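You operate a simulated robot arm through the tools that you are given. There is no shell and no other tool. Be economical: measure what you need, move in short steps, check, and stop when the job is done.

The job below is to be done with a simulated two-armed robot. You get a single attempt, and the scene is never put back.

Task
Pick up the bottle from the numbered board with one hand, pass it to the other hand and put it on the ledge past section b. Set down upright: bottle.

It is judged by the outcome, as a careful person would: the job done as asked, and still so three seconds after it is handed in. It fails if anything else is knocked over, pushed out of place, dropped, spilled or broken.

Robot
Two 7-joint arms with two-finger grippers on one trunk, on a base that drives. Base frame: it is fixed to the floor where the robot stands at the start and does not move with it; the origin is under the middle of the robot, x ahead of it, y to its left, z up; the surface under the hand at the start is at about z = 900. Readings come in mm, degrees, newtons and seconds.
The left shoulder is at the start at [78, 151, 963], the right one opposite. With the tool pointing down near the work surface each hand reaches from about 100 to 760 mm from the robot's upright axis, wherever it stands, measured 20 degrees to its own side. Places, roughly: ledge past section B (80x22 cm) [-1640, 3400, 900]. Payload 2.54 kg a hand.
The tool frame of a hand sits at the grasp point between the pads (the TCP): z along the fingers, y along the line on which they close. The tips reach 30 mm beyond it. The gripper opens to 116 mm. The gripper's body begins 95 mm behind the TCP.
Orientation is that of the tool frame in the base frame, as [roll, pitch, yaw] about the fixed x, y, z axes, in that order (R = Rz(yaw) Ry(pitch) Rx(roll)). With the fingers straight down and closing along the base's y, the tool's x points along the base's -x, its y along +y and its z along -z.

Tools
- The arms move only by the tool nudge_tool. It takes "left_series", "right_series" or both (then of equal length, played together; a hand with none holds still); each is text: rows parted by semicolons, each of 7 numbers parted by spaces: the shift along the tool's x, y, z in units of 50 mm (1.0 is 50 mm), then the turn, a rotation vector about the tool's x, y, z in units of 8 degrees (1.0 is 8 degrees), then the gripper command, from -1 (shut) to 1 (fully open), values between in proportion. In form: tx ty tz ax ay az claw; .... A call has 1 to 10 rows; each row shifts and turns the commanded pose from where the row before left it, along the tool's axes as they then stand. A call with a number of a shift or a turn outside -1 to 1 is refused whole. A row lasts 0.2 s, in which the tool goes at most 50 mm and 8.6 degrees; a call with a longer step from one row to the next is refused whole, and so is a gripper value outside its range. Where a pose cannot be reached the arm comes as near as it can. A force on the tool above 40 N (or 10 N above the force at the start of the call, whichever is more), or a blocked arm, ends the call early, and 0.2 s more pass. Each finger travels about 72 mm/s and halts on what it meets, pressing with about 20 N; the grip force reading is that of the motor and also rises with nothing between the fingers. The clock runs only during rows and for 0.2 s after the last one: add rows that do not move to give the fingers time. It gives the time, the measured TCP pose, the force on the tool (base axes), the opening and the grip force at its end, in the units of the frame above (readings bear some noise), with the torque about the TCP (base axes, N m) and any sound that the robot's microphone picked up.
- Cameras (640 x 400 px; columns grow to the right, rows downward): "scene" is now at [158, -28.4, 1143.9]; the picture's right is [-0.36, -0.93, 0.00], its down [0.01, -0.00, -1.00] and it looks along [0.93, -0.36, 0.01] (base axes); focal length 214 px, centre (320, 200). "left" rides on the left gripper at [69, 15, -122] in its tool frame; the picture's right is [-0.21, 0.98, 0.00], its down [-0.83, -0.18, -0.53] and it looks along [-0.52, -0.11, 0.85] (tool axes); focal length 251 px, centre (320, 200). "right" rides on the right gripper at [69, -15, -122] in its tool frame; the picture's right is [0.21, 0.98, 0.00], its down [-0.83, 0.18, -0.53] and it looks along [-0.52, 0.12, 0.85] (tool axes); focal length 251 px, centre (320, 200). There is no depth. A picture from a camera that has moved, and an enlarged one, comes with that camera's place and axes in the base frame and with its lens. The place of the scene camera against the robot may be out by one fixed shift of up to 12 mm in any direction.
- grab_frame(camera): a new picture of that camera. It takes no simulated time.
- slide_trunk(by): slides the trunk up (or, below 0, down) by that many mm; the arms and the scene camera ride with it, the base frame stays. It gives what a move gives, with no picture.
- drive_base(legs): drives the robot by 1 to 6 legs, each [ahead, left, turn to the left] in mm, mm and degrees, along the robot's own axes; the way and the turn of a leg run together, so that a leg with both is an arc; at most 1500 mm and 180 degrees a leg. The arms and the cameras ride along, it lands a little off, and it stops where it bumps. It gives what a move gives.
- turn_head(pan, tilt): turns the head with the scene camera to pan (to the left, within 80 degrees either way) and tilt (down, from -29 to 69), counted from straight ahead of the robot. It gives what a move gives.
- inspect(camera, box): a new picture of the part [left, top, right, bottom] of that camera's present view, enlarged. It takes no simulated time.
- hand_in(): hands the job in; it is judged then, once.

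Work in short steps. Places have to be worked out from the pictures, the camera data and where the tool is seen: move nearer, look again, correct. Check each grasp and each placing, and mend what went wrong. You have 120 turns and 108 pictures in all, those below and enlarged ones among them. Open the grippers and draw the arms clear of the work before you hand the job in, unless the task says otherwise; then end with one line.

The tools are called after "Request:" by a JSON object that holds its "api" and its "payload". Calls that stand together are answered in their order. nudge_tool: Moves the arms, as the interface text tells. Its arguments: {"type":"object","properties":{"left_series":{"type":"string"},"right_series":{"type":"string"}},"required":[]} The other tools are called the same way: slide_trunk (by) slides the trunk up or down; drive_base (legs) drives the base; turn_head (pan, tilt) turns the head that bears the scene camera; grab_frame (camera) takes a picture; inspect (camera, box) takes an enlarged picture of a part of a camera's view; hand_in () hands the job in.

At the start:

```text
time_s: 0.0
left_eef_pos: [405.3, 41.8, 1190.9]
left_tool_rot: [-180.0, 0.0, -180.0]
left_ft_force: [-0.3, -0.5, -0.7]
left_ft_torque: [0.03, -0.04, 0.01]
left_width: 115.5
left_grip_force: 0.0
right_eef_pos: [406.6, -258.5, 1141.1]
right_tool_rot: [180.0, 0.1, 179.9]
right_ft_force: [0.6, -0.2, -0.2]
right_ft_torque: [0.02, -0.01, 0.0]
right_width: 116.1
right_grip_force: 0.1
trunk travel left (down, up): [-200.0, 89.0]
robot x, y, heading: [5.9, 0.4, 0.1]
head pan, tilt: [-21.3, -0.4]
```

scene: 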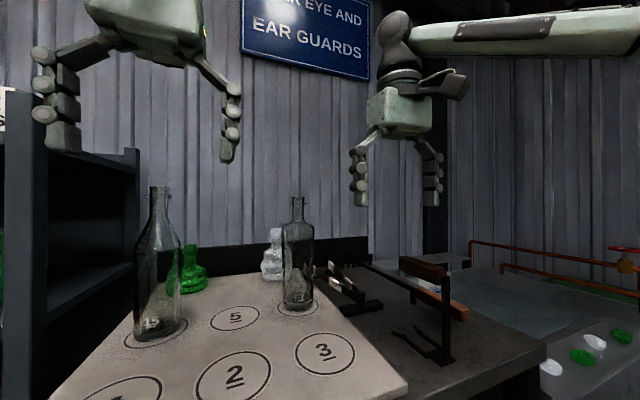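
right: 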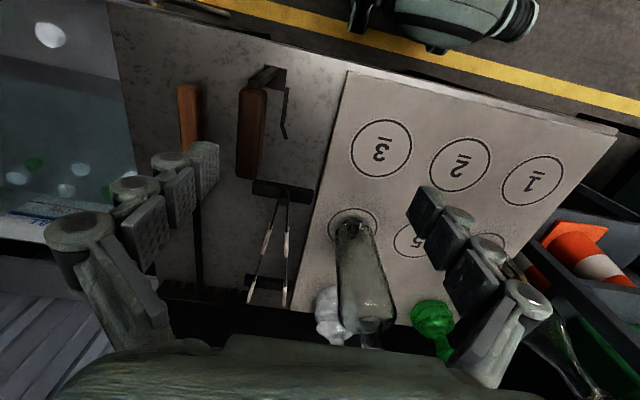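
left: 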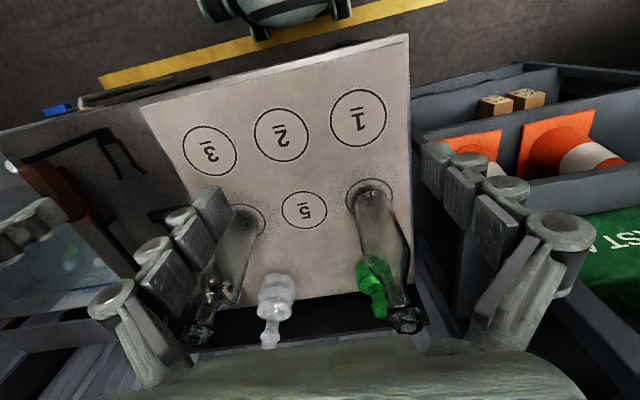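

Two bottle-like things stand on the board; I look closer before choosing.

Request:
{"api": "inspect", "payload": {"camera": "scene", "box": [100, 170, 420, 370]}}

Request:
{"api": "inspect", "payload": {"camera": "left", "box": [160, 150, 460, 340]}}

```text
2.00 times, centred on (260, 270) of scene
camera zoom: at [158.0, -28.4, 1143.9], right [-0.36, -0.93, 0.0], down [0.01, 0.0, -1.0], along [0.93, -0.36, 0.01], focal length 429 px, centre (440, 60)
```

zoom: 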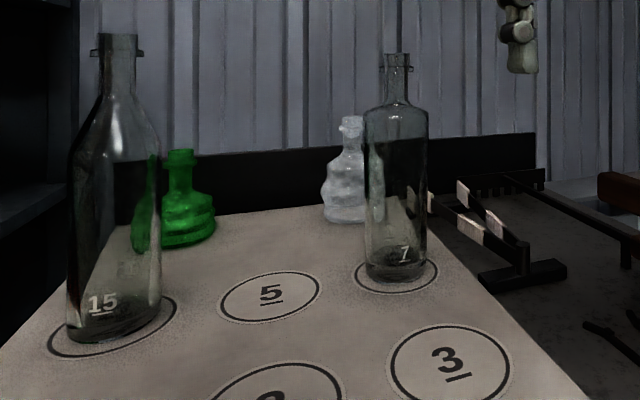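

```text
2.11 times, centred on (310, 245) of left
camera zoom: at [335.6, 57.8, 1313.8], right [0.21, 0.98, 0.0], down [0.83, -0.18, 0.53], along [0.52, -0.11, -0.85], focal length 529 px, centre (341, 105)
```

zoom: 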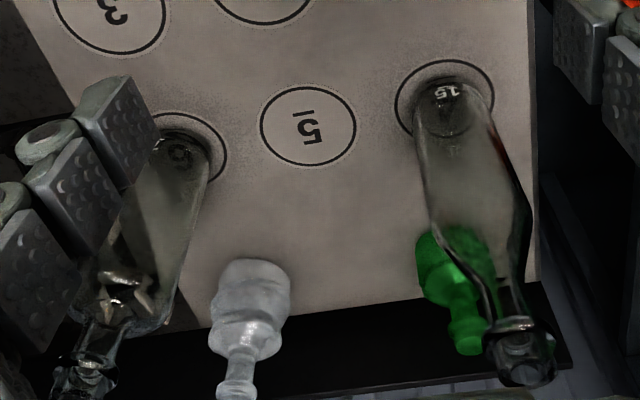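

Zooming at the marks on each bottle, and looking around for guidance.

Request:
{"api": "inspect", "payload": {"camera": "scene", "box": [265, 190, 345, 320]}}

Request:
{"api": "inspect", "payload": {"camera": "scene", "box": [120, 180, 220, 350]}}

Request:
{"api": "turn_head", "payload": {"pan": 50, "tilt": 15}}

Request:
{"api": "grab_frame", "payload": {"camera": "scene"}}

```text
3.08 times, centred on (305, 255) of scene
camera zoom: at [158.0, -28.4, 1143.9], right [-0.36, -0.93, 0.0], down [0.01, 0.0, -1.0], along [0.93, -0.36, 0.01], focal length 660 px, centre (366, 31)
```

zoom: 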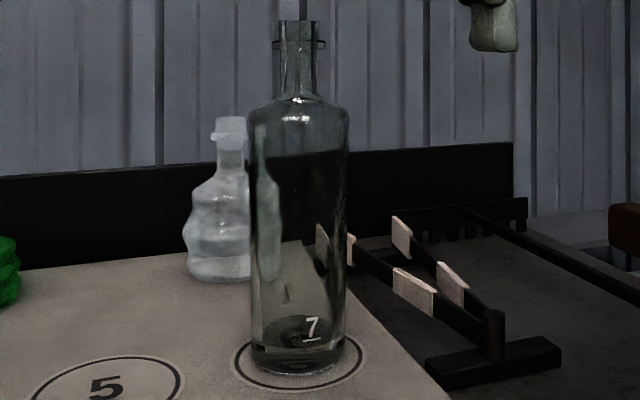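

```text
2.35 times, centred on (170, 265) of scene
camera zoom: at [158.0, -28.4, 1143.9], right [-0.36, -0.93, 0.0], down [0.01, 0.0, -1.0], along [0.93, -0.36, 0.01], focal length 505 px, centre (673, 47)
```

zoom: 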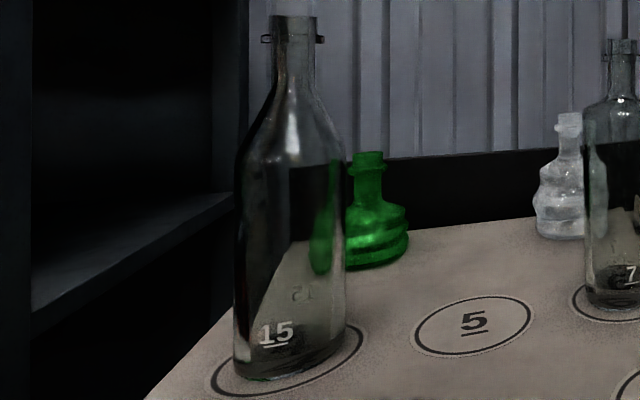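

```text
time_s: 1.4
left_eef_pos: [405.6, 40.7, 1191.2]
left_tool_rot: [-180.0, 0.0, -179.9]
left_ft_force: [0.4, -0.6, 0.9]
left_ft_torque: [-0.02, 0.02, -0.03]
left_width: 116.2
left_grip_force: 0.0
right_eef_pos: [406.9, -257.8, 1141.6]
right_tool_rot: [179.9, 0.1, 179.9]
right_ft_force: [-0.6, -0.5, -0.8]
right_ft_torque: [-0.02, -0.01, 0.0]
right_width: 116.2
right_grip_force: 0.0
trunk travel left (down, up): [-200.0, 89.0]
robot x, y, heading: [-0.4, 1.6, -0.2]
head pan, tilt: [50.0, 15.0]
```

```text
100 pictures are left
camera scene: at [134.4, 75.7, 1119.2], right [0.77, -0.64, 0.0], down [-0.17, -0.2, -0.97], along [0.62, 0.74, -0.26], focal length 214 px, centre (320, 200)
```

scene: 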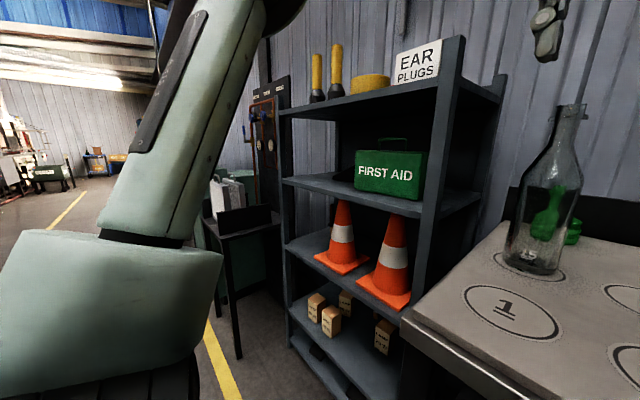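

Looking at the board from above and to the right side for other candidates.

Request:
{"api": "turn_head", "payload": {"pan": 0, "tilt": 40}}

Request:
{"api": "grab_frame", "payload": {"camera": "scene"}}

Request:
{"api": "turn_head", "payload": {"pan": -70, "tilt": 15}}

Request:
{"api": "grab_frame", "payload": {"camera": "scene"}}

Request:
{"api": "turn_head", "payload": {"pan": 80, "tilt": 0}}

Request:
{"api": "grab_frame", "payload": {"camera": "scene"}}

```text
time_s: 2.6
left_eef_pos: [404.6, 41.8, 1191.4]
left_tool_rot: [179.9, 0.0, 180.0]
left_ft_force: [0.3, -1.3, 0.8]
left_ft_torque: [0.0, 0.01, -0.01]
left_width: 116.0
left_grip_force: 0.1
right_eef_pos: [406.5, -258.6, 1141.0]
right_tool_rot: [180.0, 0.1, 179.8]
right_ft_force: [0.3, 0.2, 0.5]
right_ft_torque: [0.0, 0.02, 0.02]
right_width: 116.0
right_grip_force: 0.0
trunk travel left (down, up): [-200.0, 89.0]
robot x, y, heading: [3.5, -0.4, -0.3]
head pan, tilt: [0.0, 40.0]
```

```text
99 pictures are left
camera scene: at [159.3, 4.3, 1079.6], right [0.0, -1.0, 0.0], down [-0.64, 0.0, -0.77], along [0.77, 0.0, -0.64], focal length 214 px, centre (320, 200)
```

scene: 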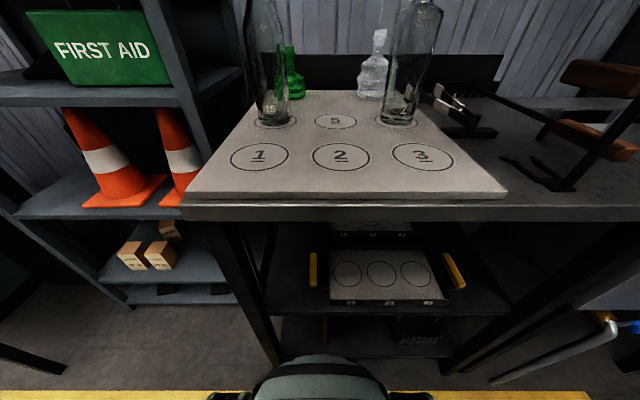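

```text
time_s: 4.0
left_eef_pos: [405.9, 41.1, 1191.5]
left_tool_rot: [180.0, -0.1, 179.9]
left_ft_force: [0.3, 0.0, -0.3]
left_ft_torque: [0.01, 0.01, 0.0]
left_width: 116.1
left_grip_force: 0.0
right_eef_pos: [407.5, -257.6, 1141.7]
right_tool_rot: [-179.9, 0.1, 179.9]
right_ft_force: [0.0, -0.3, 0.0]
right_ft_torque: [0.01, 0.0, 0.01]
right_width: 116.0
right_grip_force: 0.0
trunk travel left (down, up): [-200.0, 89.0]
robot x, y, heading: [3.5, 1.5, -0.1]
head pan, tilt: [-70.0, 15.0]
```

```text
98 pictures are left
camera scene: at [106.3, -83.5, 1119.1], right [-0.94, -0.34, 0.0], down [-0.09, 0.24, -0.97], along [0.33, -0.91, -0.26], focal length 214 px, centre (320, 200)
```

scene: 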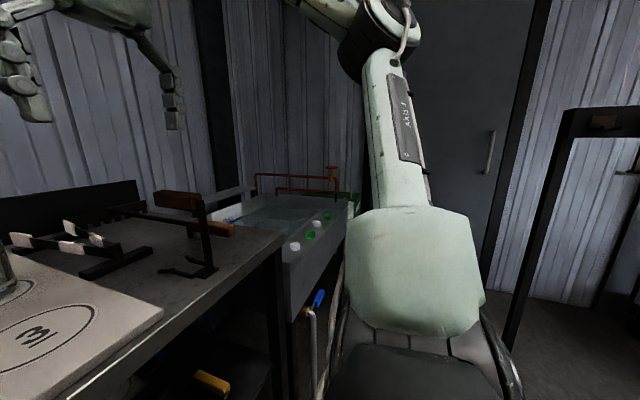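

```text
time_s: 6.4
left_eef_pos: [405.8, 41.8, 1190.4]
left_tool_rot: [-180.0, 0.0, 180.0]
left_ft_force: [0.0, -0.3, -0.7]
left_ft_torque: [0.0, 0.01, 0.05]
left_width: 116.1
left_grip_force: 0.0
right_eef_pos: [408.0, -256.5, 1141.1]
right_tool_rot: [180.0, 0.2, 179.8]
right_ft_force: [-0.1, 0.1, -0.1]
right_ft_torque: [0.0, -0.03, -0.02]
right_width: 115.9
right_grip_force: 0.0
trunk travel left (down, up): [-200.0, 89.0]
robot x, y, heading: [3.2, -2.0, 0.1]
head pan, tilt: [80.0, 0.0]
```

```text
97 pictures are left
camera scene: at [90.0, 92.8, 1143.3], right [0.98, -0.17, 0.0], down [0.0, 0.0, -1.0], along [0.17, 0.98, 0.0], focal length 214 px, centre (320, 200)
```

scene: 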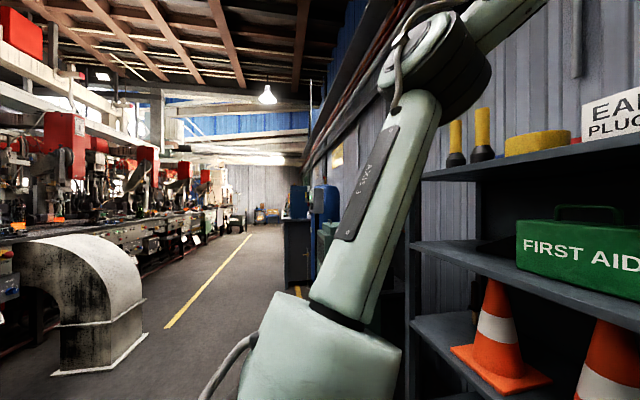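

I zoom towards where the ledge should be (around px 156,218).

Request:
{"api": "inspect", "payload": {"camera": "scene", "box": [80, 150, 240, 250]}}

```text
4.00 times, centred on (160, 200) of scene
camera zoom: at [90.0, 92.8, 1143.3], right [0.98, -0.17, 0.0], down [0.0, 0.0, -1.0], along [0.17, 0.98, 0.0], focal length 858 px, centre (960, 200)
```

zoom: 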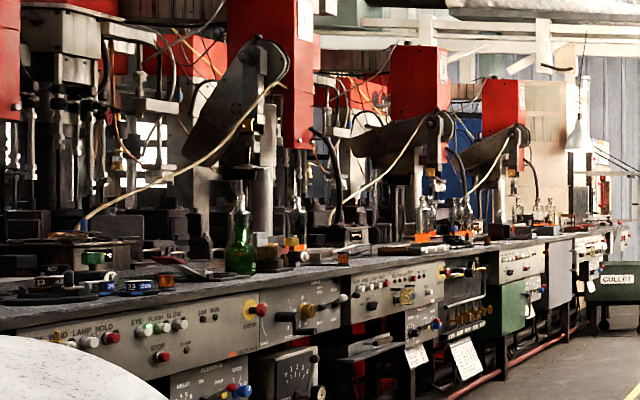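

I'll scout the ledge first to learn what fits there: back off, turn left, drive along the aisle.

Request:
{"api": "drive_base", "payload": {"legs": [[-450, 0, 0], [0, 0, 90], [1500, 0, 0], [1300, 0, 0]]}}

Request:
{"api": "grab_frame", "payload": {"camera": "scene"}}

Request:
{"api": "turn_head", "payload": {"pan": 45, "tilt": 5}}

Request:
{"api": "grab_frame", "payload": {"camera": "scene"}}

```text
time_s: 26.1
left_eef_pos: [-499.9, 3178.3, 1191.8]
left_tool_rot: [-180.0, 0.1, -90.5]
left_ft_force: [0.0, 0.5, -0.5]
left_ft_torque: [-0.01, 0.02, -0.01]
left_width: 115.8
left_grip_force: 0.1
right_eef_pos: [-199.3, 3178.5, 1140.7]
right_tool_rot: [179.9, 0.0, -90.6]
right_ft_force: [0.1, 0.2, 0.0]
right_ft_torque: [0.0, 0.02, -0.01]
right_width: 115.7
right_grip_force: 0.0
trunk travel left (down, up): [-200.0, 89.0]
robot x, y, heading: [-459.1, 2770.2, 89.2]
head pan, tilt: [80.0, 0.0]
```

```text
95 pictures are left
camera scene: at [-543.6, 2862.7, 1143.3], right [0.18, 0.98, 0.0], down [0.0, 0.0, -1.0], along [-0.98, 0.18, 0.0], focal length 214 px, centre (320, 200)
```

scene: 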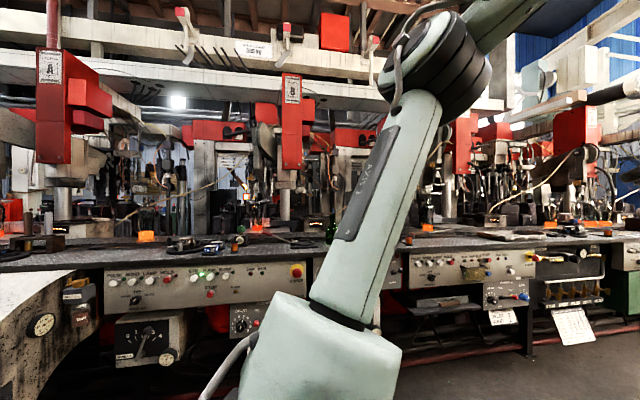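

```text
time_s: 27.1
left_eef_pos: [-500.2, 3180.0, 1191.9]
left_tool_rot: [180.0, 0.0, -90.6]
left_ft_force: [-0.3, -0.6, 0.5]
left_ft_torque: [-0.04, 0.0, -0.01]
left_width: 116.2
left_grip_force: 0.0
right_eef_pos: [-200.4, 3178.5, 1141.4]
right_tool_rot: [180.0, 0.1, -90.7]
right_ft_force: [0.7, 0.7, 0.5]
right_ft_torque: [-0.01, 0.03, 0.03]
right_width: 116.3
right_grip_force: 0.1
trunk travel left (down, up): [-200.0, 89.0]
robot x, y, heading: [-464.2, 2771.8, 89.4]
head pan, tilt: [45.0, 5.0]
```

```text
94 pictures are left
camera scene: at [-519.5, 2911.5, 1135.4], right [0.71, 0.7, 0.0], down [0.06, -0.06, -1.0], along [-0.7, 0.71, -0.09], focal length 214 px, centre (320, 200)
```

scene: 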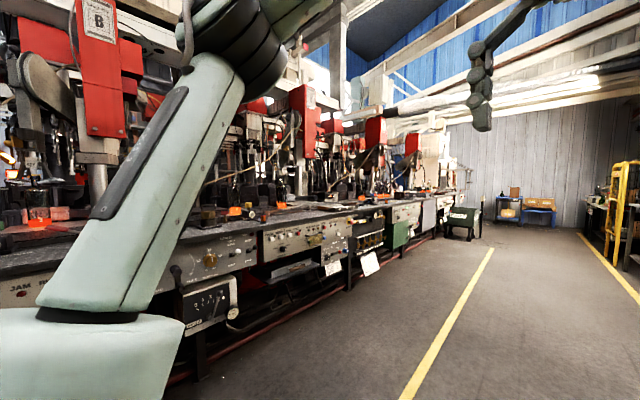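

Turn to face the machine line near y≈3400 and look.

Request:
{"api": "drive_base", "payload": {"legs": [[600, 0, 0], [0, 0, 90]]}}

Request:
{"api": "turn_head", "payload": {"pan": 0, "tilt": 10}}

Request:
{"api": "grab_frame", "payload": {"camera": "scene"}}

```text
time_s: 34.5
left_eef_pos: [-861.1, 3348.2, 1191.4]
left_tool_rot: [180.0, 0.0, -1.5]
left_ft_force: [0.1, -0.3, -0.3]
left_ft_torque: [0.04, -0.01, -0.02]
left_width: 115.9
left_grip_force: 0.0
right_eef_pos: [-853.5, 3648.1, 1140.8]
right_tool_rot: [-180.0, 0.1, -1.6]
right_ft_force: [0.0, -0.3, -0.1]
right_ft_torque: [0.03, 0.0, -0.02]
right_width: 115.7
right_grip_force: 0.0
trunk travel left (down, up): [-200.0, 89.0]
robot x, y, heading: [-453.8, 3378.4, 178.6]
head pan, tilt: [45.0, 5.0]
```

```text
time_s: 35.6
left_eef_pos: [-859.9, 3349.2, 1192.0]
left_tool_rot: [-180.0, 0.0, -1.4]
left_ft_force: [-0.1, -0.9, -0.2]
left_ft_torque: [0.02, 0.0, 0.01]
left_width: 116.0
left_grip_force: 0.2
right_eef_pos: [-855.0, 3649.5, 1141.4]
right_tool_rot: [180.0, 0.0, -1.6]
right_ft_force: [-0.4, 0.9, -0.3]
right_ft_torque: [-0.01, 0.02, 0.01]
right_width: 116.1
right_grip_force: 0.0
trunk travel left (down, up): [-200.0, 89.0]
robot x, y, heading: [-456.4, 3376.3, 178.5]
head pan, tilt: [0.0, 10.0]
```

```text
93 pictures are left
camera scene: at [-608.9, 3388.7, 1127.3], right [0.02, 1.0, 0.0], down [0.17, 0.0, -0.98], along [-0.98, 0.02, -0.17], focal length 214 px, centre (320, 200)
```

scene: 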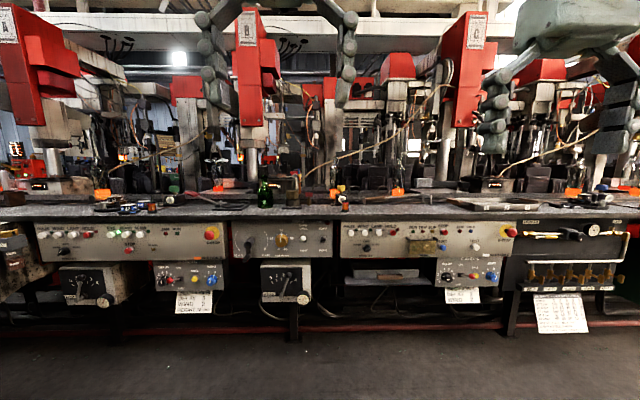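

Request:
{"api": "inspect", "payload": {"camera": "scene", "box": [200, 140, 360, 240]}}

Request:
{"api": "inspect", "payload": {"camera": "scene", "box": [360, 140, 520, 240]}}

Request:
{"api": "inspect", "payload": {"camera": "scene", "box": [420, 0, 520, 60]}}

```text
4.00 times, centred on (280, 190) of scene
camera zoom: at [-608.9, 3388.7, 1127.3], right [0.02, 1.0, 0.0], down [0.17, 0.0, -0.98], along [-0.98, 0.02, -0.17], focal length 858 px, centre (480, 240)
```

zoom: 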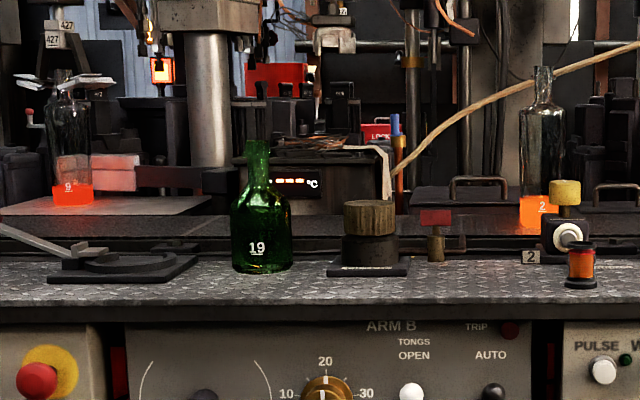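

```text
4.00 times, centred on (440, 190) of scene
camera zoom: at [-608.9, 3388.7, 1127.3], right [0.02, 1.0, 0.0], down [0.17, 0.0, -0.98], along [-0.98, 0.02, -0.17], focal length 858 px, centre (-160, 240)
```

zoom: 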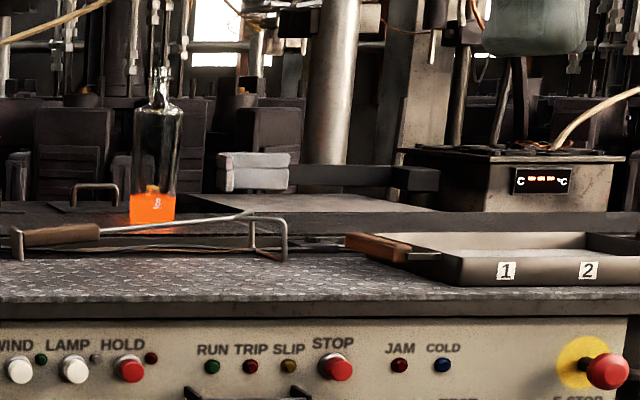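

```text
6.40 times, centred on (470, 30) of scene
camera zoom: at [-608.9, 3388.7, 1127.3], right [0.02, 1.0, 0.0], down [0.17, 0.0, -0.98], along [-0.98, 0.02, -0.17], focal length 1373 px, centre (-640, 1288)
```

zoom: 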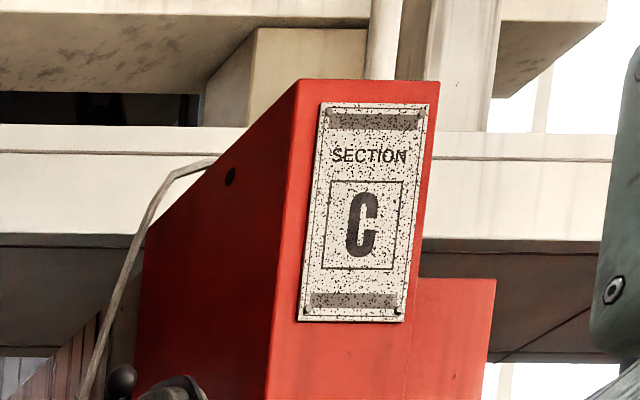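

The papers hung on the machine may carry a hint; I read them.

Request:
{"api": "inspect", "payload": {"camera": "scene", "box": [150, 265, 250, 328]}}

Request:
{"api": "inspect", "payload": {"camera": "scene", "box": [430, 265, 610, 345]}}

Request:
{"api": "inspect", "payload": {"camera": "scene", "box": [60, 160, 220, 240]}}

```text
6.35 times, centred on (200, 296) of scene
camera zoom: at [-608.9, 3388.7, 1127.3], right [0.02, 1.0, 0.0], down [0.17, 0.0, -0.98], along [-0.98, 0.02, -0.17], focal length 1362 px, centre (1082, -413)
```

zoom: 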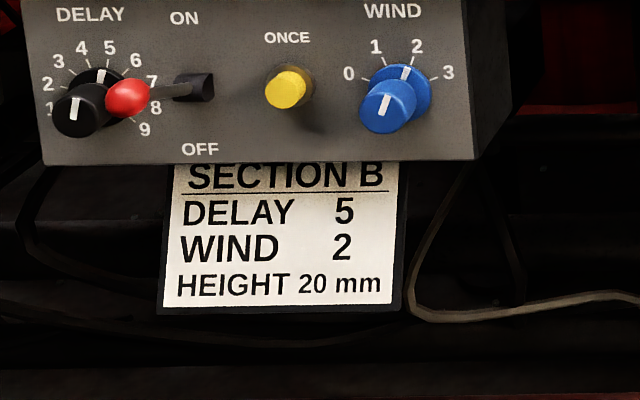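

```text
3.56 times, centred on (520, 305) of scene
camera zoom: at [-608.9, 3388.7, 1127.3], right [0.02, 1.0, 0.0], down [0.17, 0.0, -0.98], along [-0.98, 0.02, -0.17], focal length 763 px, centre (-391, -173)
```

zoom: 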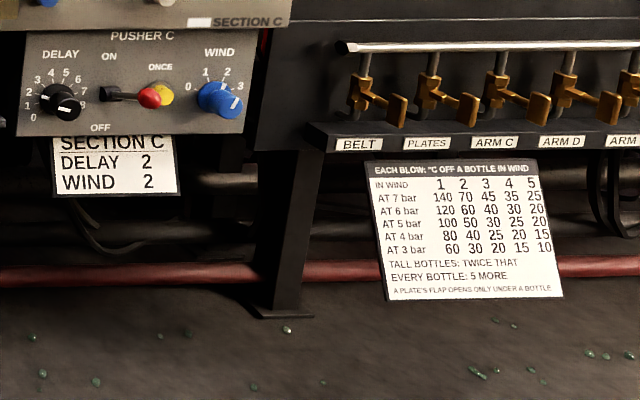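

```text
4.00 times, centred on (140, 200) of scene
camera zoom: at [-608.9, 3388.7, 1127.3], right [0.02, 1.0, 0.0], down [0.17, 0.0, -0.98], along [-0.98, 0.02, -0.17], focal length 858 px, centre (1040, 200)
```

zoom: 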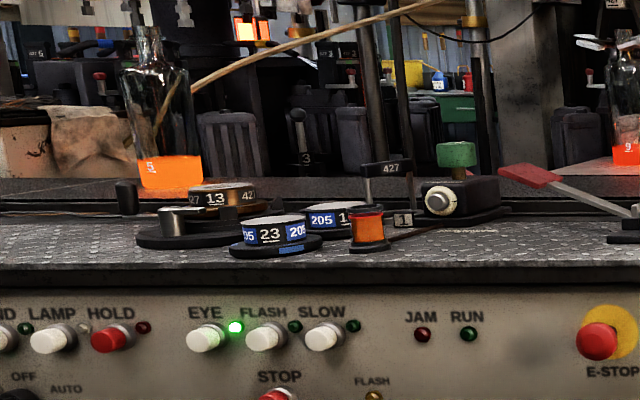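

Nothing here restricts the choice; a free strip of ledge lies around [-1620, 3415]. I drive back the way I came and study the two bottles close up.

Request:
{"api": "drive_base", "payload": {"legs": [[0, 0, -89], [-1500, 0, 0], [-1500, 0, 0], [-370, 0, 0], [0, 0, -90]]}}

Request:
{"api": "turn_head", "payload": {"pan": 0, "tilt": 15}}

Request:
{"api": "grab_frame", "payload": {"camera": "scene"}}

Request:
{"api": "inspect", "payload": {"camera": "scene", "box": [220, 130, 420, 255]}}

```text
time_s: 59.9
left_eef_pos: [-151.9, 38.2, 1191.5]
left_tool_rot: [-179.9, 0.0, 179.7]
left_ft_force: [0.6, -0.2, 0.2]
left_ft_torque: [-0.01, -0.01, 0.0]
left_width: 116.2
left_grip_force: 0.0
right_eef_pos: [-152.3, -261.7, 1141.5]
right_tool_rot: [180.0, 0.1, 179.7]
right_ft_force: [0.4, 0.7, 0.4]
right_ft_torque: [-0.02, 0.01, -0.01]
right_width: 116.1
right_grip_force: 0.1
trunk travel left (down, up): [-200.0, 89.0]
robot x, y, heading: [-560.3, -0.7, -0.4]
head pan, tilt: [0.0, 10.0]
```

```text
time_s: 60.6
left_eef_pos: [-153.8, 37.3, 1192.2]
left_tool_rot: [-180.0, -0.1, 179.7]
left_ft_force: [-0.8, 0.2, 0.3]
left_ft_torque: [-0.02, 0.02, 0.0]
left_width: 116.2
left_grip_force: 0.1
right_eef_pos: [-152.4, -260.8, 1142.3]
right_tool_rot: [180.0, 0.1, 179.6]
right_ft_force: [0.0, -0.6, -0.2]
right_ft_torque: [0.01, 0.02, 0.02]
right_width: 116.3
right_grip_force: 0.1
trunk travel left (down, up): [-200.0, 89.0]
robot x, y, heading: [-560.5, 0.7, -0.3]
head pan, tilt: [0.0, 15.0]
```

```text
86 pictures are left
camera scene: at [-390.1, 1.7, 1119.2], right [0.0, -1.0, 0.0], down [-0.26, 0.0, -0.97], along [0.97, 0.0, -0.26], focal length 214 px, centre (320, 200)
```

scene: 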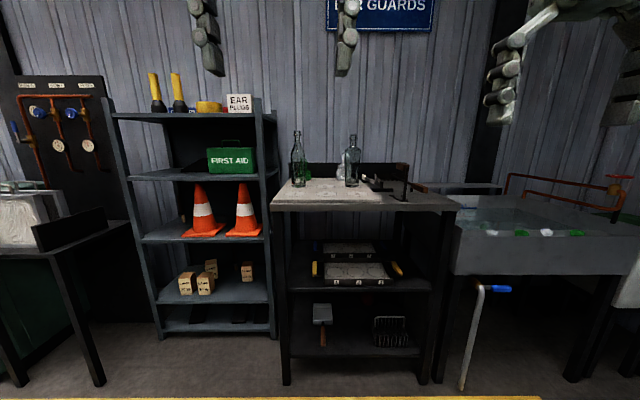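

```text
3.20 times, centred on (320, 192) of scene
camera zoom: at [-390.1, 1.7, 1119.2], right [0.0, -1.0, 0.0], down [-0.26, 0.0, -0.97], along [0.97, 0.0, -0.26], focal length 686 px, centre (320, 224)
```

zoom: 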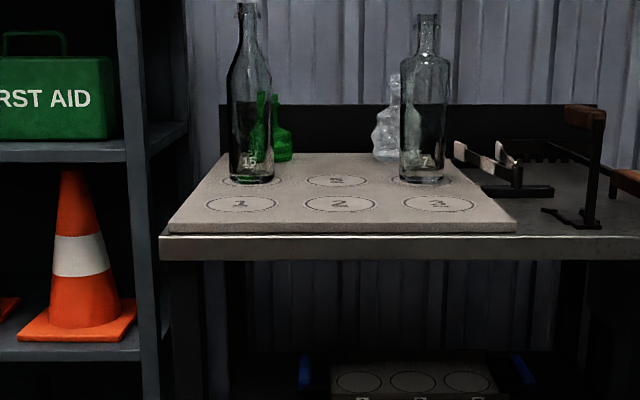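

Drive up to the bench (as at the start) and inspect both bottles closely.

Request:
{"api": "drive_base", "payload": {"legs": [[440, 0, 0]]}}

Request:
{"api": "inspect", "payload": {"camera": "scene", "box": [240, 110, 320, 220]}}

Request:
{"api": "inspect", "payload": {"camera": "scene", "box": [330, 110, 410, 220]}}

Request:
{"api": "grab_frame", "payload": {"camera": "left"}}

```text
time_s: 63.2
left_eef_pos: [282.6, 38.8, 1190.9]
left_tool_rot: [-179.9, -0.1, -180.0]
left_ft_force: [0.3, -0.6, 0.1]
left_ft_torque: [0.0, -0.02, 0.01]
left_width: 115.8
left_grip_force: 0.2
right_eef_pos: [286.3, -260.8, 1141.8]
right_tool_rot: [180.0, -0.1, 180.0]
right_ft_force: [0.3, 0.4, 0.3]
right_ft_torque: [0.0, 0.03, -0.05]
right_width: 116.0
right_grip_force: 0.1
trunk travel left (down, up): [-200.0, 89.0]
robot x, y, heading: [-121.5, -3.3, -0.3]
head pan, tilt: [0.0, 15.0]
```

```text
3.64 times, centred on (280, 165) of scene
camera zoom: at [45.5, 1.7, 1119.1], right [0.0, -1.0, 0.0], down [-0.26, 0.0, -0.97], along [0.97, 0.0, -0.26], focal length 780 px, centre (466, 327)
```

zoom: 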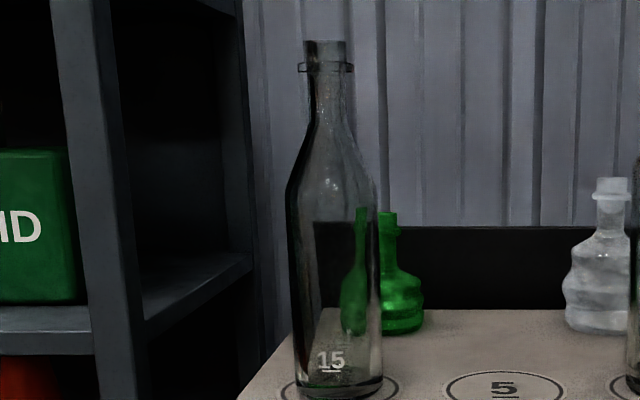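

```text
3.64 times, centred on (370, 165) of scene
camera zoom: at [45.5, 1.7, 1119.1], right [0.0, -1.0, 0.0], down [-0.26, 0.0, -0.97], along [0.97, 0.0, -0.26], focal length 780 px, centre (138, 327)
```

zoom: 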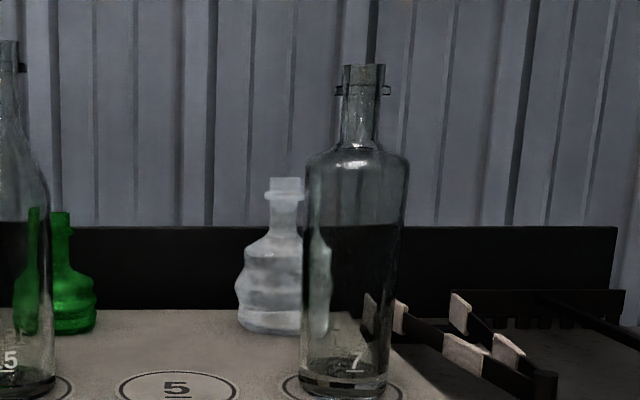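

```text
82 pictures are left
camera left: at [213.3, 55.4, 1313.7], right [0.21, 0.98, 0.0], down [0.83, -0.18, 0.53], along [0.52, -0.11, -0.85], focal length 251 px, centre (320, 200)
```

left: 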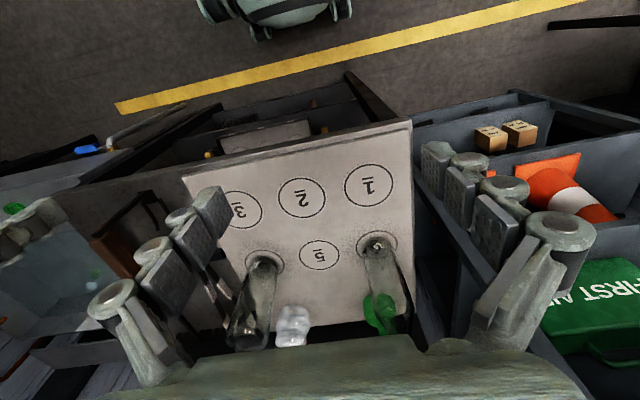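

I'll take bottle 7 (plain cylinder, on the right): right hand side-grasps its body, left hand will take its neck from above. Drive to the bench and tilt the right tool forward 60°, over free space.

Request:
{"api": "drive_base", "payload": {"legs": [[120, 0, 0]]}}

Request:
{"api": "nudge_tool", "payload": {"right_series": "0 0 0 0 -1 0 1; 0 0 0 0 -1 0 1; 0 0 0 0 -1 0 1; 0 0 0 0 -1 0 1; 0 0 0 0 -1 0 1; 0 0 0 0 -1 0 1; 0 0 0 0 -1 0 1; 0 0 0 0 -0.5 0 1; 0 0 0 0 0 0 1"}}

Request:
{"api": "turn_head", "payload": {"pan": -15, "tilt": 25}}

Request:
{"api": "grab_frame", "payload": {"camera": "scene"}}

Request:
{"api": "grab_frame", "payload": {"camera": "right"}}

```text
time_s: 64.5
left_eef_pos: [403.8, 37.4, 1190.8]
left_tool_rot: [-180.0, 0.0, 179.8]
left_ft_force: [0.8, -0.1, -0.8]
left_ft_torque: [0.01, 0.02, 0.03]
left_width: 115.7
left_grip_force: 0.1
right_eef_pos: [403.7, -260.6, 1141.0]
right_tool_rot: [180.0, 0.0, 179.6]
right_ft_force: [0.9, 0.0, 0.4]
right_ft_torque: [-0.01, 0.06, 0.01]
right_width: 116.0
right_grip_force: 0.1
trunk travel left (down, up): [-200.0, 89.0]
robot x, y, heading: [-3.6, -1.9, -0.1]
head pan, tilt: [0.0, 15.0]
```

```text
time_s: 66.5
left_eef_pos: [403.4, 38.3, 1192.5]
left_tool_rot: [-180.0, 0.0, 179.8]
left_ft_force: [0.3, -0.3, -0.1]
left_ft_torque: [-0.02, -0.01, -0.01]
left_width: 116.0
left_grip_force: 0.1
right_eef_pos: [404.0, -260.9, 1142.6]
right_tool_rot: [179.9, 60.2, 179.7]
right_ft_force: [-0.4, 0.3, 0.2]
right_ft_torque: [0.05, 0.02, 0.02]
right_width: 116.1
right_grip_force: 0.1
trunk travel left (down, up): [-200.0, 89.0]
robot x, y, heading: [-1.6, -1.0, -0.4]
head pan, tilt: [0.0, 15.0]
```

```text
time_s: 67.2
left_eef_pos: [402.1, 37.3, 1191.5]
left_tool_rot: [180.0, 0.0, 179.8]
left_ft_force: [0.2, -0.1, 0.1]
left_ft_torque: [0.01, -0.02, 0.01]
left_width: 115.7
left_grip_force: 0.1
right_eef_pos: [404.5, -262.2, 1141.9]
right_tool_rot: [180.0, 60.2, 179.7]
right_ft_force: [0.1, 0.0, 0.8]
right_ft_torque: [-0.02, -0.01, -0.03]
right_width: 115.9
right_grip_force: 0.0
trunk travel left (down, up): [-200.0, 89.0]
robot x, y, heading: [-3.2, -2.0, -0.4]
head pan, tilt: [-15.0, 25.0]
```

```text
81 pictures are left
camera scene: at [161.1, -22.9, 1103.0], right [-0.26, -0.97, 0.0], down [-0.41, 0.11, -0.91], along [0.88, -0.24, -0.42], focal length 214 px, centre (320, 200)
```

scene: 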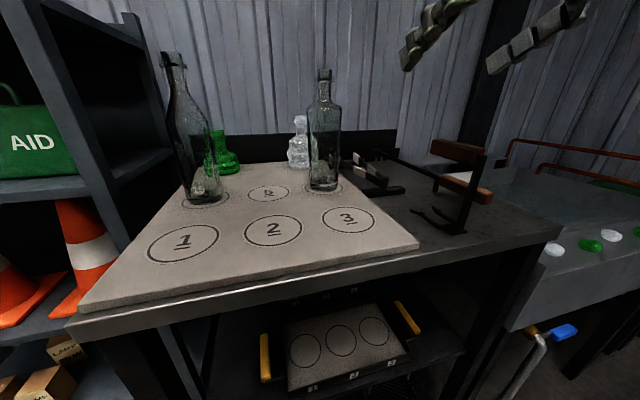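

```text
80 pictures are left
camera right: at [263.8, -276.3, 1142.5], right [-0.1, 0.98, -0.19], down [-0.05, 0.18, 0.98], along [0.99, 0.11, 0.03], focal length 251 px, centre (320, 200)
```

right: 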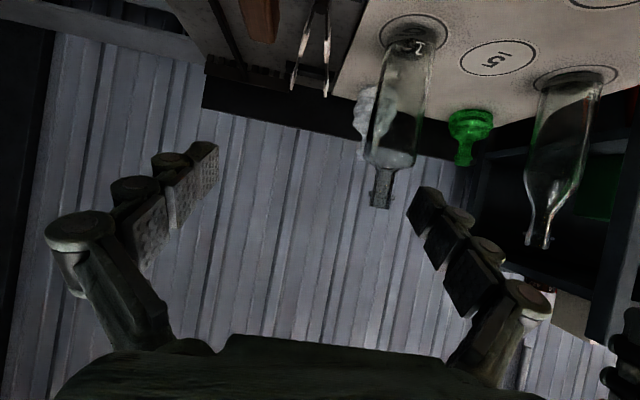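

Refining the bottle's place with a zoomed wrist view.

Request:
{"api": "inspect", "payload": {"camera": "right", "box": [330, 0, 490, 220]}}

```text
1.82 times, centred on (410, 110) of right
camera zoom: at [263.8, -276.3, 1142.5], right [-0.1, 0.98, -0.19], down [-0.05, 0.18, 0.98], along [0.99, 0.11, 0.03], focal length 457 px, centre (156, 364)
```

zoom: 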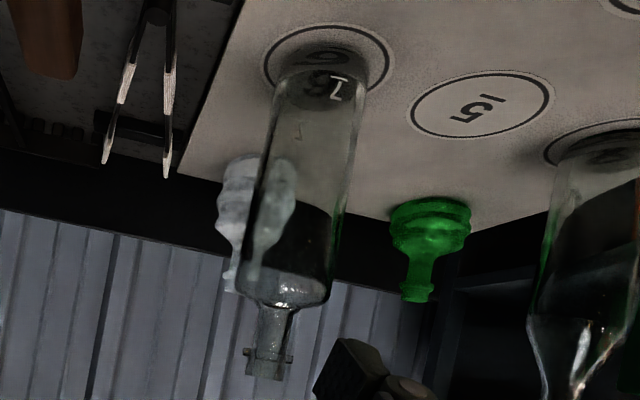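

Bottle 7 stands at about [600,-157], Ø68, board z≈915, top ≈1145. Lower the right hand to z≈1022 and align y, short of the bottle.

Request:
{"api": "nudge_tool", "payload": {"right_series": "0.52 0.52 0.3 0 0 0 1; 0.52 0.52 0.3 0 0 0 1; 0.52 0.52 0.3 0 0 0 1; 0.52 0.52 0.3 0 0 0 1; 0 0 0 0 0 0 1"}}

Request:
{"api": "grab_frame", "payload": {"camera": "right"}}

Request:
{"api": "grab_frame", "payload": {"camera": "scene"}}

```text
time_s: 68.4
left_eef_pos: [403.5, 37.7, 1191.3]
left_tool_rot: [180.0, 0.0, 179.7]
left_ft_force: [0.1, -0.2, -0.3]
left_ft_torque: [-0.01, -0.05, 0.0]
left_width: 115.8
left_grip_force: 0.0
right_eef_pos: [421.1, -151.2, 1042.4]
right_tool_rot: [179.9, 59.8, 179.6]
right_ft_force: [0.0, 0.7, -0.3]
right_ft_torque: [-0.01, 0.02, 0.01]
right_width: 116.1
right_grip_force: 0.0
right hand out of reach, approached as far as the arm can: row 3, 4
trunk travel left (down, up): [-200.0, 89.0]
robot x, y, heading: [-3.2, -4.2, -0.1]
head pan, tilt: [-15.0, 25.0]
```

```text
78 pictures are left
camera right: at [280.1, -166.0, 1044.2], right [-0.1, 0.98, -0.19], down [-0.05, 0.18, 0.98], along [0.99, 0.11, 0.03], focal length 251 px, centre (320, 200)
```

right: 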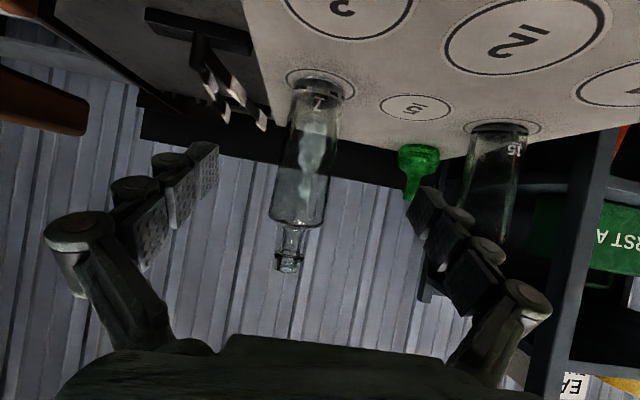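

```text
77 pictures are left
camera scene: at [161.0, -23.1, 1102.9], right [-0.26, -0.96, 0.0], down [-0.41, 0.11, -0.91], along [0.87, -0.24, -0.42], focal length 214 px, centre (320, 200)
```

scene: 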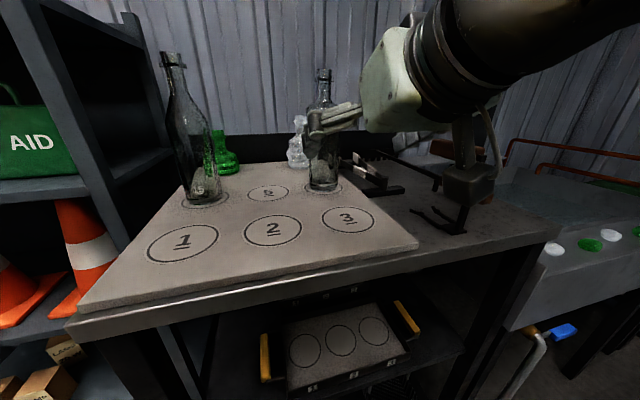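

The hand is aligned within ~5 mm. Advance toward the bottle in part, then check the pose.

Request:
{"api": "nudge_tool", "payload": {"right_series": "-0.3 -0.03 0.65 0 0 0 1; -0.3 -0.03 0.65 0 0 0 1; 0 0 0 0 0 0 1"}}

Request:
{"api": "grab_frame", "payload": {"camera": "right"}}

```text
time_s: 69.2
left_eef_pos: [403.6, 38.2, 1192.3]
left_tool_rot: [-180.0, 0.0, 179.8]
left_ft_force: [-0.5, -0.5, -0.8]
left_ft_torque: [0.0, 0.0, 0.01]
left_width: 116.1
left_grip_force: 0.0
right_eef_pos: [492.2, -157.0, 1035.9]
right_tool_rot: [179.8, 60.1, 179.6]
right_ft_force: [0.0, -0.3, 0.3]
right_ft_torque: [0.0, 0.0, 0.01]
right_width: 115.9
right_grip_force: 0.0
trunk travel left (down, up): [-200.0, 89.0]
robot x, y, heading: [-4.1, -3.4, -0.3]
head pan, tilt: [-15.0, 25.0]
```

```text
76 pictures are left
camera right: at [352.1, -170.8, 1037.2], right [-0.1, 0.98, -0.18], down [-0.05, 0.18, 0.98], along [0.99, 0.11, 0.03], focal length 251 px, centre (320, 200)
```

right: 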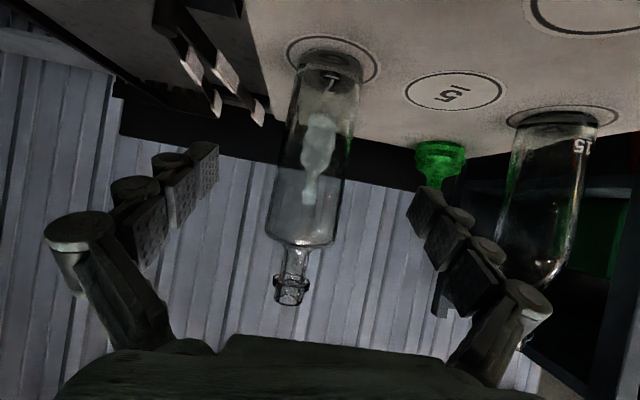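

Bottle confirmed at ≈[603,-155]. Advance the last ~108 mm.

Request:
{"api": "nudge_tool", "payload": {"right_series": "-0.3 0.01 0.66 0 0 0 1; -0.3 0.01 0.66 0 0 0 1; -0.3 0.01 0.66 0 0 0 1; 0 0 0 0 0 0 1"}}

Request:
{"api": "grab_frame", "payload": {"camera": "right"}}

Request:
{"api": "grab_frame", "payload": {"camera": "scene"}}

```text
time_s: 70.2
left_eef_pos: [402.2, 38.0, 1190.7]
left_tool_rot: [180.0, -0.1, 179.9]
left_ft_force: [0.5, -0.4, 0.4]
left_ft_torque: [0.0, 0.03, -0.02]
left_width: 116.1
left_grip_force: 0.1
right_eef_pos: [602.0, -153.9, 1028.2]
right_tool_rot: [-180.0, 60.1, 179.7]
right_ft_force: [1.1, -0.9, -0.5]
right_ft_torque: [0.03, -0.01, 0.0]
right_width: 116.1
right_grip_force: 0.1
trunk travel left (down, up): [-200.0, 89.0]
robot x, y, heading: [-5.0, 1.7, -0.3]
head pan, tilt: [-15.0, 25.0]
```

```text
75 pictures are left
camera right: at [460.8, -167.5, 1028.7], right [-0.1, 0.98, -0.19], down [-0.05, 0.18, 0.98], along [0.99, 0.11, 0.03], focal length 251 px, centre (320, 200)
```

right: 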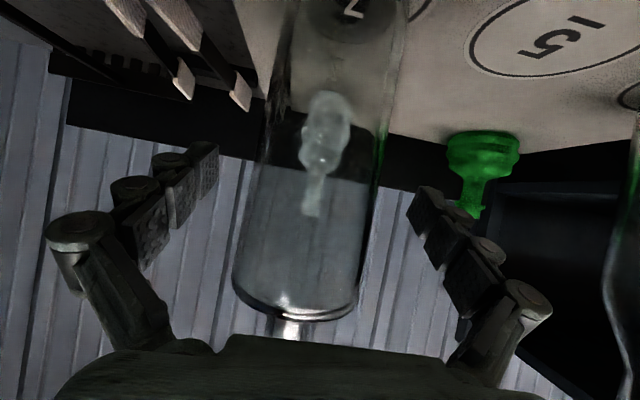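

```text
74 pictures are left
camera scene: at [160.8, -22.9, 1103.0], right [-0.26, -0.96, 0.0], down [-0.41, 0.11, -0.91], along [0.87, -0.24, -0.42], focal length 214 px, centre (320, 200)
```

scene: 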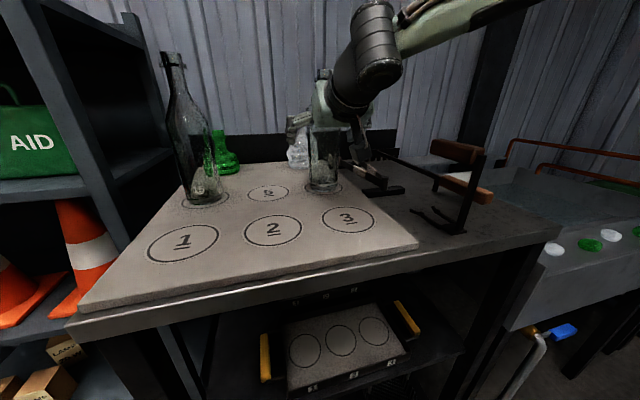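

The bottle is centred between the fingers; close the grip.

Request:
{"api": "nudge_tool", "payload": {"right_series": "0 0 0 0 0 0 0.2; 0 0 0 0 0 0 -1; 0 0 0 0 0 0 -1; 0 0 0 0 0 0 -1; 0 0 0 0 0 0 -1"}}

Request:
{"api": "grab_frame", "payload": {"camera": "right"}}

```text
time_s: 71.4
left_eef_pos: [404.1, 37.2, 1191.6]
left_tool_rot: [180.0, 0.0, 179.9]
left_ft_force: [-0.1, 0.1, -0.5]
left_ft_torque: [0.01, 0.0, -0.01]
left_width: 116.0
left_grip_force: 0.0
right_eef_pos: [601.4, -153.6, 1027.3]
right_tool_rot: [179.9, 60.2, 179.6]
right_ft_force: [0.8, -3.3, 3.2]
right_ft_torque: [-0.12, -0.13, -0.03]
right_width: 68.1
right_grip_force: 20.1
trunk travel left (down, up): [-200.0, 89.0]
robot x, y, heading: [2.0, -3.5, 0.1]
head pan, tilt: [-15.0, 25.0]
```

```text
73 pictures are left
camera right: at [460.6, -167.8, 1028.8], right [-0.1, 0.98, -0.19], down [-0.05, 0.18, 0.98], along [0.99, 0.11, 0.03], focal length 251 px, centre (320, 200)
```

right: 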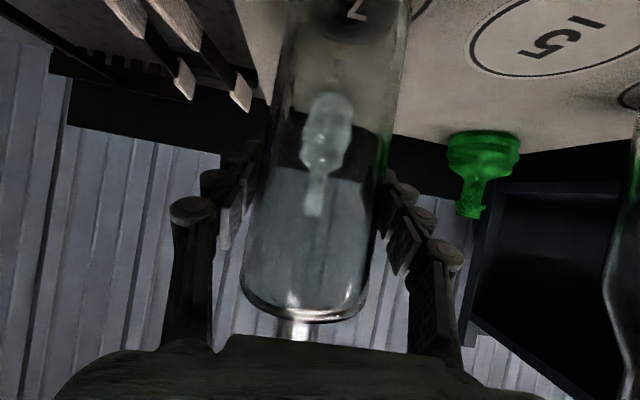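

Grip at 68 mm, as expected. Lift slowly and check weight.

Request:
{"api": "nudge_tool", "payload": {"right_series": "-0.17 0 -0.1 0 0 0 -1; -0.26 0 -0.15 0 0 0 -1; -0.26 0 -0.15 0 0 0 -1; -0.26 0 -0.15 0 0 0 -1; 0 0 0 0 0 0 -1"}}

Request:
{"api": "grab_frame", "payload": {"camera": "right"}}

Request:
{"api": "grab_frame", "payload": {"camera": "scene"}}

```text
time_s: 72.6
left_eef_pos: [403.0, 37.3, 1191.6]
left_tool_rot: [180.0, 0.0, 179.7]
left_ft_force: [0.2, 0.0, 0.2]
left_ft_torque: [0.04, 0.01, 0.01]
left_width: 116.1
left_grip_force: 0.0
right_eef_pos: [601.2, -153.2, 1084.0]
right_tool_rot: [179.9, 59.9, 179.7]
right_ft_force: [0.4, -0.5, -5.1]
right_ft_torque: [-0.04, 0.0, 0.0]
right_width: 68.2
right_grip_force: 20.2
trunk travel left (down, up): [-200.0, 89.0]
robot x, y, heading: [-0.2, -2.6, -0.4]
head pan, tilt: [-15.0, 25.0]
```

```text
72 pictures are left
camera right: at [460.5, -168.0, 1083.8], right [-0.1, 0.98, -0.19], down [-0.05, 0.18, 0.98], along [0.99, 0.11, 0.03], focal length 251 px, centre (320, 200)
```

right: 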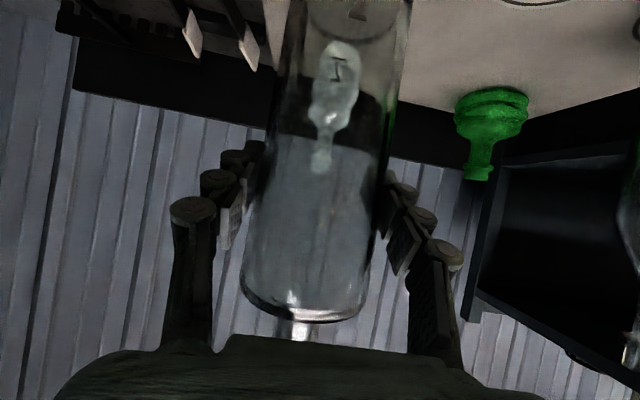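

```text
71 pictures are left
camera scene: at [161.5, -23.1, 1102.8], right [-0.26, -0.97, 0.0], down [-0.41, 0.11, -0.91], along [0.87, -0.24, -0.42], focal length 214 px, centre (320, 200)
```

scene: 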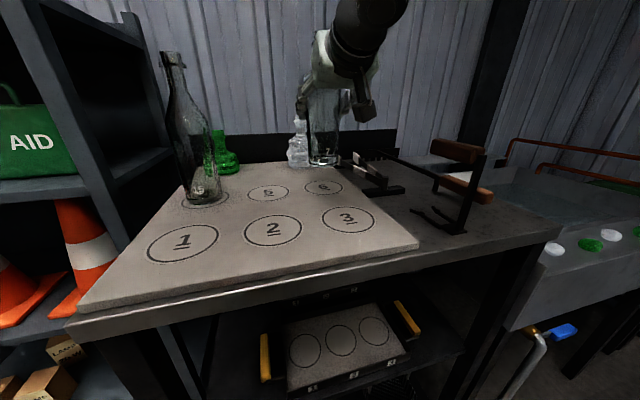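

Bottle 7 is held (≈0.5 kg) and circle 6 is empty. Lift a bit more, then back the base away from the bench for the handover.

Request:
{"api": "nudge_tool", "payload": {"right_series": "-0.26 0 -0.15 0 0 0 -1; -0.26 0 -0.15 0 0 0 -1; 0 0 0 0 0 0 -1"}}

Request:
{"api": "drive_base", "payload": {"legs": [[-450, 0, 0]]}}

Request:
{"api": "nudge_tool", "payload": {"right_series": "0.3 0.3 -0.52 0 0 0 -1; 0.3 0.3 -0.52 0 0 0 -1; 0.3 0.3 -0.52 0 0 0 -1; 0.3 0.3 -0.52 0 0 0 -1; 0.2 0.3 -0.4 0 0 0 -1; 0 0.3 0 0 0 0 -1; 0 0 0 0 0 0 -1", "left_series": "0 0.3 -0.5 0 0 0 1; 0 0.3 -0.5 0 0 0 1; 0 0.3 -0.5 0 0 0 1; 0 0 -0.2 0 0 0 1; 0 0 0 0 0 0 1; 0 0 0 0 0 0 1; 0 0 0 0 0 0 1"}}

Request:
{"api": "turn_head", "payload": {"pan": 0, "tilt": 5}}

Request:
{"api": "grab_frame", "payload": {"camera": "scene"}}

Request:
{"api": "grab_frame", "payload": {"camera": "left"}}

```text
time_s: 73.4
left_eef_pos: [403.2, 36.9, 1191.3]
left_tool_rot: [180.0, 0.1, 179.8]
left_ft_force: [-1.3, 0.2, -0.2]
left_ft_torque: [-0.01, 0.0, -0.02]
left_width: 116.1
left_grip_force: 0.1
right_eef_pos: [601.2, -154.3, 1111.9]
right_tool_rot: [180.0, 60.0, 179.7]
right_ft_force: [0.6, 0.2, -4.3]
right_ft_torque: [-0.02, -0.04, -0.02]
right_width: 68.3
right_grip_force: 19.4
trunk travel left (down, up): [-200.0, 89.0]
robot x, y, heading: [-3.8, -0.2, -0.2]
head pan, tilt: [-15.0, 25.0]
```

```text
time_s: 76.2
left_eef_pos: [-47.4, 39.1, 1191.9]
left_tool_rot: [-180.0, 0.0, 179.7]
left_ft_force: [-0.8, 0.2, -0.2]
left_ft_torque: [-0.01, -0.04, 0.0]
left_width: 115.9
left_grip_force: 0.1
right_eef_pos: [149.1, -152.7, 1112.7]
right_tool_rot: [179.9, 60.0, 179.6]
right_ft_force: [0.3, -0.7, -4.2]
right_ft_torque: [0.0, 0.0, 0.05]
right_width: 68.2
right_grip_force: 19.6
trunk travel left (down, up): [-200.0, 89.0]
robot x, y, heading: [-454.7, -2.1, -0.2]
head pan, tilt: [-15.0, 25.0]
```

```text
time_s: 77.8
left_eef_pos: [-47.9, 62.2, 1232.3]
left_tool_rot: [-179.9, 0.1, 179.7]
left_ft_force: [1.1, 0.5, -0.1]
left_ft_torque: [-0.01, 0.01, -0.01]
left_width: 116.0
left_grip_force: 0.0
left hand out of reach, approached as far as the arm can: row 2, 3, 4
right_eef_pos: [6.6, -60.9, 1113.6]
right_tool_rot: [180.0, 60.1, 179.5]
right_ft_force: [-0.7, 0.4, -4.8]
right_ft_torque: [0.0, 0.0, 0.02]
right_width: 68.2
right_grip_force: 20.1
trunk travel left (down, up): [-200.0, 89.0]
robot x, y, heading: [-454.9, 4.1, -0.5]
head pan, tilt: [-15.0, 25.0]
```

```text
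time_s: 78.6
left_eef_pos: [-47.9, 63.9, 1232.7]
left_tool_rot: [-180.0, -0.1, 179.6]
left_ft_force: [-0.7, 0.0, 0.2]
left_ft_torque: [0.0, 0.0, 0.0]
left_width: 116.0
left_grip_force: 0.0
right_eef_pos: [7.2, -62.8, 1113.5]
right_tool_rot: [179.9, 60.0, 179.6]
right_ft_force: [0.0, 0.2, -4.7]
right_ft_torque: [0.03, -0.02, 0.03]
right_width: 68.1
right_grip_force: 20.0
trunk travel left (down, up): [-200.0, 89.0]
robot x, y, heading: [-453.7, 1.7, -0.1]
head pan, tilt: [0.0, 5.0]
```

```text
70 pictures are left
camera scene: at [-286.9, 2.4, 1135.2], right [-0.01, -1.0, 0.0], down [-0.09, 0.0, -1.0], along [1.0, -0.01, -0.09], focal length 214 px, centre (320, 200)
```

scene: 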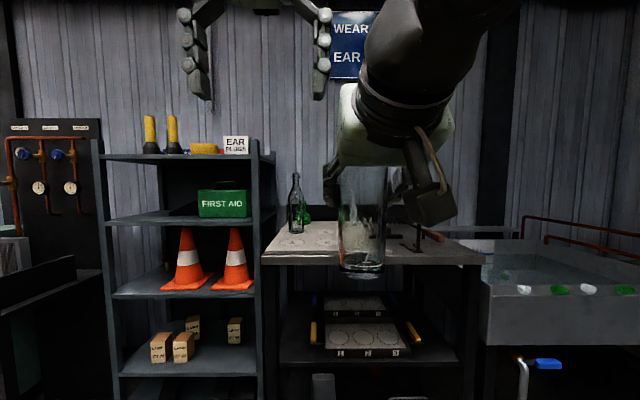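

```text
69 pictures are left
camera left: at [-117.4, 79.5, 1354.4], right [0.22, 0.98, 0.0], down [0.82, -0.18, 0.53], along [0.52, -0.12, -0.85], focal length 251 px, centre (320, 200)
```

left: 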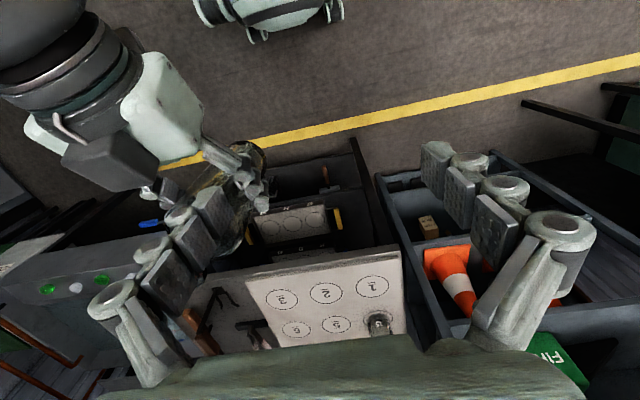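

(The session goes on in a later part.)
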